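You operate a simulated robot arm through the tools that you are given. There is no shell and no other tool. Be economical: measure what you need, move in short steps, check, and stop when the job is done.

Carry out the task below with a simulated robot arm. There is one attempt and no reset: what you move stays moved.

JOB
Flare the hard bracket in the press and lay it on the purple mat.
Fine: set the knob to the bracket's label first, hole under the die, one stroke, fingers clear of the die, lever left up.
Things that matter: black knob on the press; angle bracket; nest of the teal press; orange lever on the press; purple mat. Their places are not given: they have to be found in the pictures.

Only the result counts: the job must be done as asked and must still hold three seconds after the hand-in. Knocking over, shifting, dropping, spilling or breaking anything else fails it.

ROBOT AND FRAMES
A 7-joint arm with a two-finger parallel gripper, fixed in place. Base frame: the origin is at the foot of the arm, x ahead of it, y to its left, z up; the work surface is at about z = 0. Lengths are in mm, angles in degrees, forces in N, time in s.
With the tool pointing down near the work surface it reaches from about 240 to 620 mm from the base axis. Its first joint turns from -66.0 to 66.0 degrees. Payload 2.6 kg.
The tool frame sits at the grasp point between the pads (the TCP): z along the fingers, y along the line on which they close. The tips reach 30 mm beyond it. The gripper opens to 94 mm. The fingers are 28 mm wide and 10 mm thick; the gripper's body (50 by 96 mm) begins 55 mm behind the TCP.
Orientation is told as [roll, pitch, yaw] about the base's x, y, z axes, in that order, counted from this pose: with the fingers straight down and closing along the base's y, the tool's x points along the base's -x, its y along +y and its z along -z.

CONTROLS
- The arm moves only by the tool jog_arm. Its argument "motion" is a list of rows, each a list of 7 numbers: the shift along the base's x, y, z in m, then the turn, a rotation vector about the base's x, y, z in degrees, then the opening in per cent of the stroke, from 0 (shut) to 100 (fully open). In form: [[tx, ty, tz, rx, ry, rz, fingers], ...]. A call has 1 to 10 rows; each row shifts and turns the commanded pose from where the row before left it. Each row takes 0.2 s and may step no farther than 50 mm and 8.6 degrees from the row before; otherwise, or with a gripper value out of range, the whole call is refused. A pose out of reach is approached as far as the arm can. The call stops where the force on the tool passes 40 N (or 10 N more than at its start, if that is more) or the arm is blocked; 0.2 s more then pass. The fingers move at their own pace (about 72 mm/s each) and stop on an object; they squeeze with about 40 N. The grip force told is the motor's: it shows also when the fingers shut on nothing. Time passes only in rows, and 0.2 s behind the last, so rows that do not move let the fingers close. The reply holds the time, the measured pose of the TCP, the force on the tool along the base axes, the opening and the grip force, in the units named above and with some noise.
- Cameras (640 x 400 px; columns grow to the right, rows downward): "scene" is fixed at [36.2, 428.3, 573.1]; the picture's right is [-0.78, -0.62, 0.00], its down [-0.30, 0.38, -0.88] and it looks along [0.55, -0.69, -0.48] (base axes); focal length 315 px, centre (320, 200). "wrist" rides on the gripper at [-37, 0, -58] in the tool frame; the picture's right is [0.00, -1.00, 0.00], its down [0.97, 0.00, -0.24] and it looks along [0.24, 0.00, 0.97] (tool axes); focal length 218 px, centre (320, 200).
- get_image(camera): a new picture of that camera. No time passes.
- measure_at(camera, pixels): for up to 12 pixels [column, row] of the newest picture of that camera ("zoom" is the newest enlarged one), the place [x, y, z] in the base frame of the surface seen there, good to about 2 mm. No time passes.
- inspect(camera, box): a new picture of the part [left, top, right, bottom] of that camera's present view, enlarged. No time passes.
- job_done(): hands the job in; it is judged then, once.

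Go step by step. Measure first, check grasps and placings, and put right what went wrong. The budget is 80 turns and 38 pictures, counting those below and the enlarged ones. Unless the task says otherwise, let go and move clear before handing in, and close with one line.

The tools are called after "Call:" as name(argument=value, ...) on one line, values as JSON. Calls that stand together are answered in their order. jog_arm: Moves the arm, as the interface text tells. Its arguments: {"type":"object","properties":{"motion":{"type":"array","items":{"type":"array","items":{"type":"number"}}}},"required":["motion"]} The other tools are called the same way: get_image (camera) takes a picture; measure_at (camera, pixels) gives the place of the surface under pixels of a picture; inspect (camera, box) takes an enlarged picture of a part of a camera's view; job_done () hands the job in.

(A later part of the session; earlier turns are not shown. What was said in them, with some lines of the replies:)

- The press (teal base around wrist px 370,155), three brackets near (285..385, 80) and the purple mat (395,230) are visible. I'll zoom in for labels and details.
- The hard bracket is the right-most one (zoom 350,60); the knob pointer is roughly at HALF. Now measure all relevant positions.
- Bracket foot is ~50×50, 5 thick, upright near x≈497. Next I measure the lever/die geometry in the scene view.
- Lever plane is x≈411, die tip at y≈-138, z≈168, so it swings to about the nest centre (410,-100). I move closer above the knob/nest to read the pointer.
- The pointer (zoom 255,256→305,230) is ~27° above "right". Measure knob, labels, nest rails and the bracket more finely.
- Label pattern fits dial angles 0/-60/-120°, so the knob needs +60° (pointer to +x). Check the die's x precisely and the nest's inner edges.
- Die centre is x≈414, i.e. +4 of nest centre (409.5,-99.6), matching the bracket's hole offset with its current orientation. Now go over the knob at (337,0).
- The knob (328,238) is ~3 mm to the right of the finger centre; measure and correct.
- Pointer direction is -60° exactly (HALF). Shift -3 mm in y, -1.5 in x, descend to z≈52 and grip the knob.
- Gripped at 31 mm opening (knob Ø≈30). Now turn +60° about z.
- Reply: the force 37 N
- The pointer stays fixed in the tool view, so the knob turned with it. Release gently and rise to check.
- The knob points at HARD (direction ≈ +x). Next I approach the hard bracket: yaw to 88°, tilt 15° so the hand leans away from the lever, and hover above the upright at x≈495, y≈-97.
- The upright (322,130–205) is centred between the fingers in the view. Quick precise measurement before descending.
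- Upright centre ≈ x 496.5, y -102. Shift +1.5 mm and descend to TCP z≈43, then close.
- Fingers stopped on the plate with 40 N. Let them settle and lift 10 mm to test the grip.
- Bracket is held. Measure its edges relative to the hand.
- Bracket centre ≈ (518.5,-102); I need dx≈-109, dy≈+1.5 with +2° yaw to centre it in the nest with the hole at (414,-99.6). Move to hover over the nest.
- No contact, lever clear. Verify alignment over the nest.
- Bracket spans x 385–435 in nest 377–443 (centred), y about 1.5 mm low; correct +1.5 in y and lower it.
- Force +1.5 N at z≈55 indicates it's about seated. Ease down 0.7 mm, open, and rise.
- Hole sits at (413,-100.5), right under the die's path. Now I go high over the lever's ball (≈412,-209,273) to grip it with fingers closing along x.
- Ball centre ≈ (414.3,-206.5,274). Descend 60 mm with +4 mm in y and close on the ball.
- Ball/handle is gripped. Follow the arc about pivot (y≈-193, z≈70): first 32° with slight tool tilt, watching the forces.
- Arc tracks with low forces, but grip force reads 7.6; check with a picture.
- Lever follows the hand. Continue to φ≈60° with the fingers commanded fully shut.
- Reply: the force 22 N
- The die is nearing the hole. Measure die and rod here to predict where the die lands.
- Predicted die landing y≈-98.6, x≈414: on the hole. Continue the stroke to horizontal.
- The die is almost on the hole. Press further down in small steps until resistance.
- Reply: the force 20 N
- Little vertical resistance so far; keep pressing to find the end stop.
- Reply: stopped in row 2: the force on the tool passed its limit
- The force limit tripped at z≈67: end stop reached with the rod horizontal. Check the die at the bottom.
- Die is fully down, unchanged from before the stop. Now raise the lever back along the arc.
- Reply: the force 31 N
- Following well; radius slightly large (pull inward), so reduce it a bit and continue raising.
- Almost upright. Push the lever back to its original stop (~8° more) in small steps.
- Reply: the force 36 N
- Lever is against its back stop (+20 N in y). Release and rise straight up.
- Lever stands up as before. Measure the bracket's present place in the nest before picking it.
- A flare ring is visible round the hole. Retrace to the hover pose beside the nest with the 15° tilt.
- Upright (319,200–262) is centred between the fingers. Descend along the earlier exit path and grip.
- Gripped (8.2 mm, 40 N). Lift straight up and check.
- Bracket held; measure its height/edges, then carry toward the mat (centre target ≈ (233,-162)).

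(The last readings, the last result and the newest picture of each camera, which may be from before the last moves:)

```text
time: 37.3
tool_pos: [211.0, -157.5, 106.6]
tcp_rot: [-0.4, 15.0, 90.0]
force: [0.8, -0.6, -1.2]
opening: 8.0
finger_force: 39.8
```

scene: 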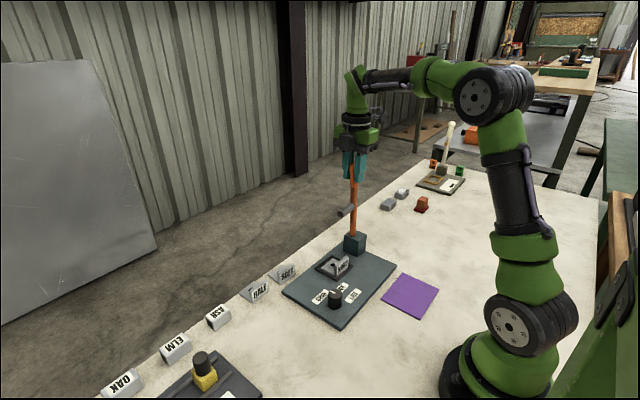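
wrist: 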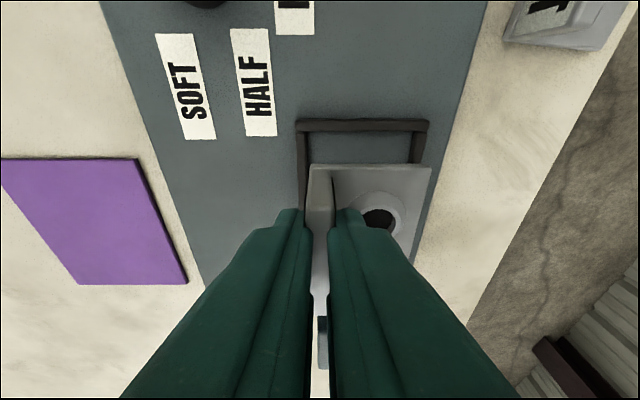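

Arrived above the mat; foot bottom ≈ z 61, mat top ≈ 3. Lower most of the way and check.

Call:
jog_arm(motion=[[0, 0, -0.025, 0, 0, 0, 0], [0, 0, -0.02, 0, 0, 0, 0], [0, 0, -0.006, 0, 0, 0, 0], [0, 0, 0, 0, 0, 0, 0]])

Call:
get_image(camera="wrist")

```text
time: 38.3
tool_pos: [210.4, -156.4, 55.9]
tcp_rot: [-0.5, 14.9, 90.0]
force: [0.0, 0.9, -1.1]
opening: 8.2
finger_force: 39.9
```

```text
2 pictures are left
```

wrist: 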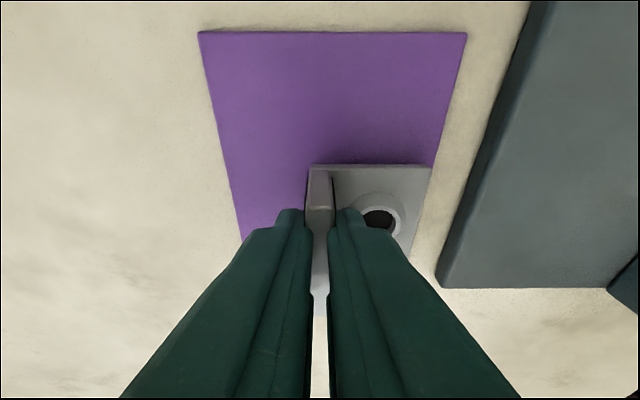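

Call:
measure_at(camera="wrist", pixels=[[427, 170], [345, 170], [310, 175], [437, 150], [465, 36], [202, 36], [240, 225], [228, 170]])

```text
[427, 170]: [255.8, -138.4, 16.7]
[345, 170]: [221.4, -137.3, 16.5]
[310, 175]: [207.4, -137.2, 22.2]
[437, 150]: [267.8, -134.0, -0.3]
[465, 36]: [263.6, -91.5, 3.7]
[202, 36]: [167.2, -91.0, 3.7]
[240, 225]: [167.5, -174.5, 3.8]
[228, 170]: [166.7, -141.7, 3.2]
```

Bracket is fully over the mat; nudge -3 x, +8 y for margin, then lower ~7 mm to touch.

Call:
jog_arm(motion=[[-0.003, 0.008, 0, 0, 0, 0, 0], [0, 0, -0.004, 0, 0, 0, 0], [0, 0, -0.002, 0, 0, 0, 0], [0, 0, -0.001, 0, 0, 0, 0], [0, 0, 0, 0, 0, 0, 0]])

```text
time: 39.5
tool_pos: [209.8, -149.0, 48.1]
tcp_rot: [-0.4, 15.0, 89.9]
force: [-7.2, 5.0, 22.3]
opening: 8.3
finger_force: 39.6
```

Contact (22 N up): ease 0.7 mm, open, and rise clear.

Call:
jog_arm(motion=[[0, 0, 0.0007, 0, 0, 0, 0], [0, 0, 0, 0, 0, 0, 32], [0, 0, 0, 0, 0, 0, 32], [0, 0, 0.02, 0, 0, 0, 32], [0, 0.005, 0.04, 0, 0, 0, 32], [0.02, 0.04, 0.04, 0, 0, 0, 32], [0.02, 0.04, 0.04, 0, 0, 0, 32], [0, 0.03, 0.03, 0, 0, 0, 32], [0, 0, 0, 0, 0, 0, 32]])

Call:
get_image(camera="scene")

```text
refused: row 6 steps farther than a row can; nothing moved
```

```text
1 pictures are left
```

scene: 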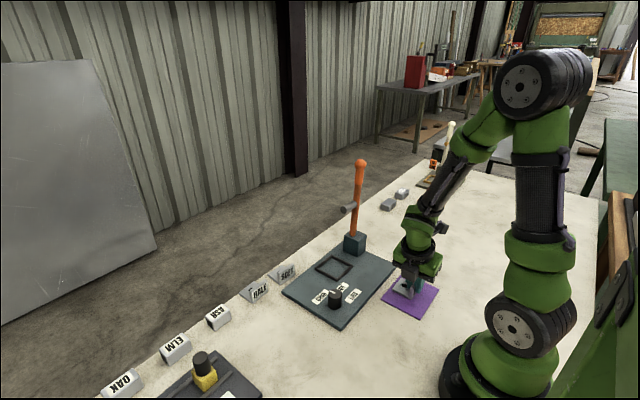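

The call was refused for a step too large; the bracket is still held on the mat. Repeat with smaller steps.

Call:
jog_arm(motion=[[0, 0, 0.0007, 0, 0, 0, 0], [0, 0, 0, 0, 0, 0, 32], [0, 0, 0, 0, 0, 0, 32], [0, 0, 0.02, 0, 0, 0, 32], [0, 0, 0.03, 0, 0, 0, 32], [0, 0, 0.04, 0, 0, 0, 32], [0.02, 0.025, 0.03, 0, 0, 0, 32], [0.02, 0.025, 0.03, 0, 0, 0, 32], [0, 0.02, 0.03, 0, 0, 0, 32], [0, 0, 0, 0, 0, 0, 32]])

Call:
get_image(camera="scene")

```text
time: 41.7
tool_pos: [247.9, -76.4, 229.3]
tcp_rot: [-0.4, 15.0, 90.0]
force: [-0.9, 0.1, 0.7]
opening: 30.1
finger_force: 0.0
```

```text
0 pictures are left
```

scene: 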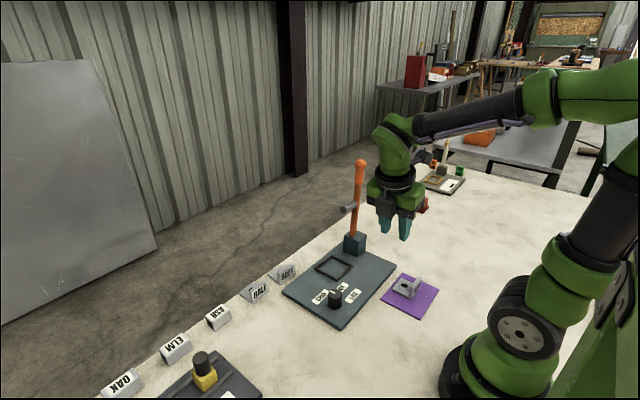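

The flared bracket is on the purple mat (scene 408,287), the lever is up (360,165), and the hand is clear. Handing in.

Call:
job_done()

```text
The job is handed in.
```

The hard bracket was flared in one stroke with the knob set to HARD. It now lies on the purple mat, with the lever up and the gripper clear.
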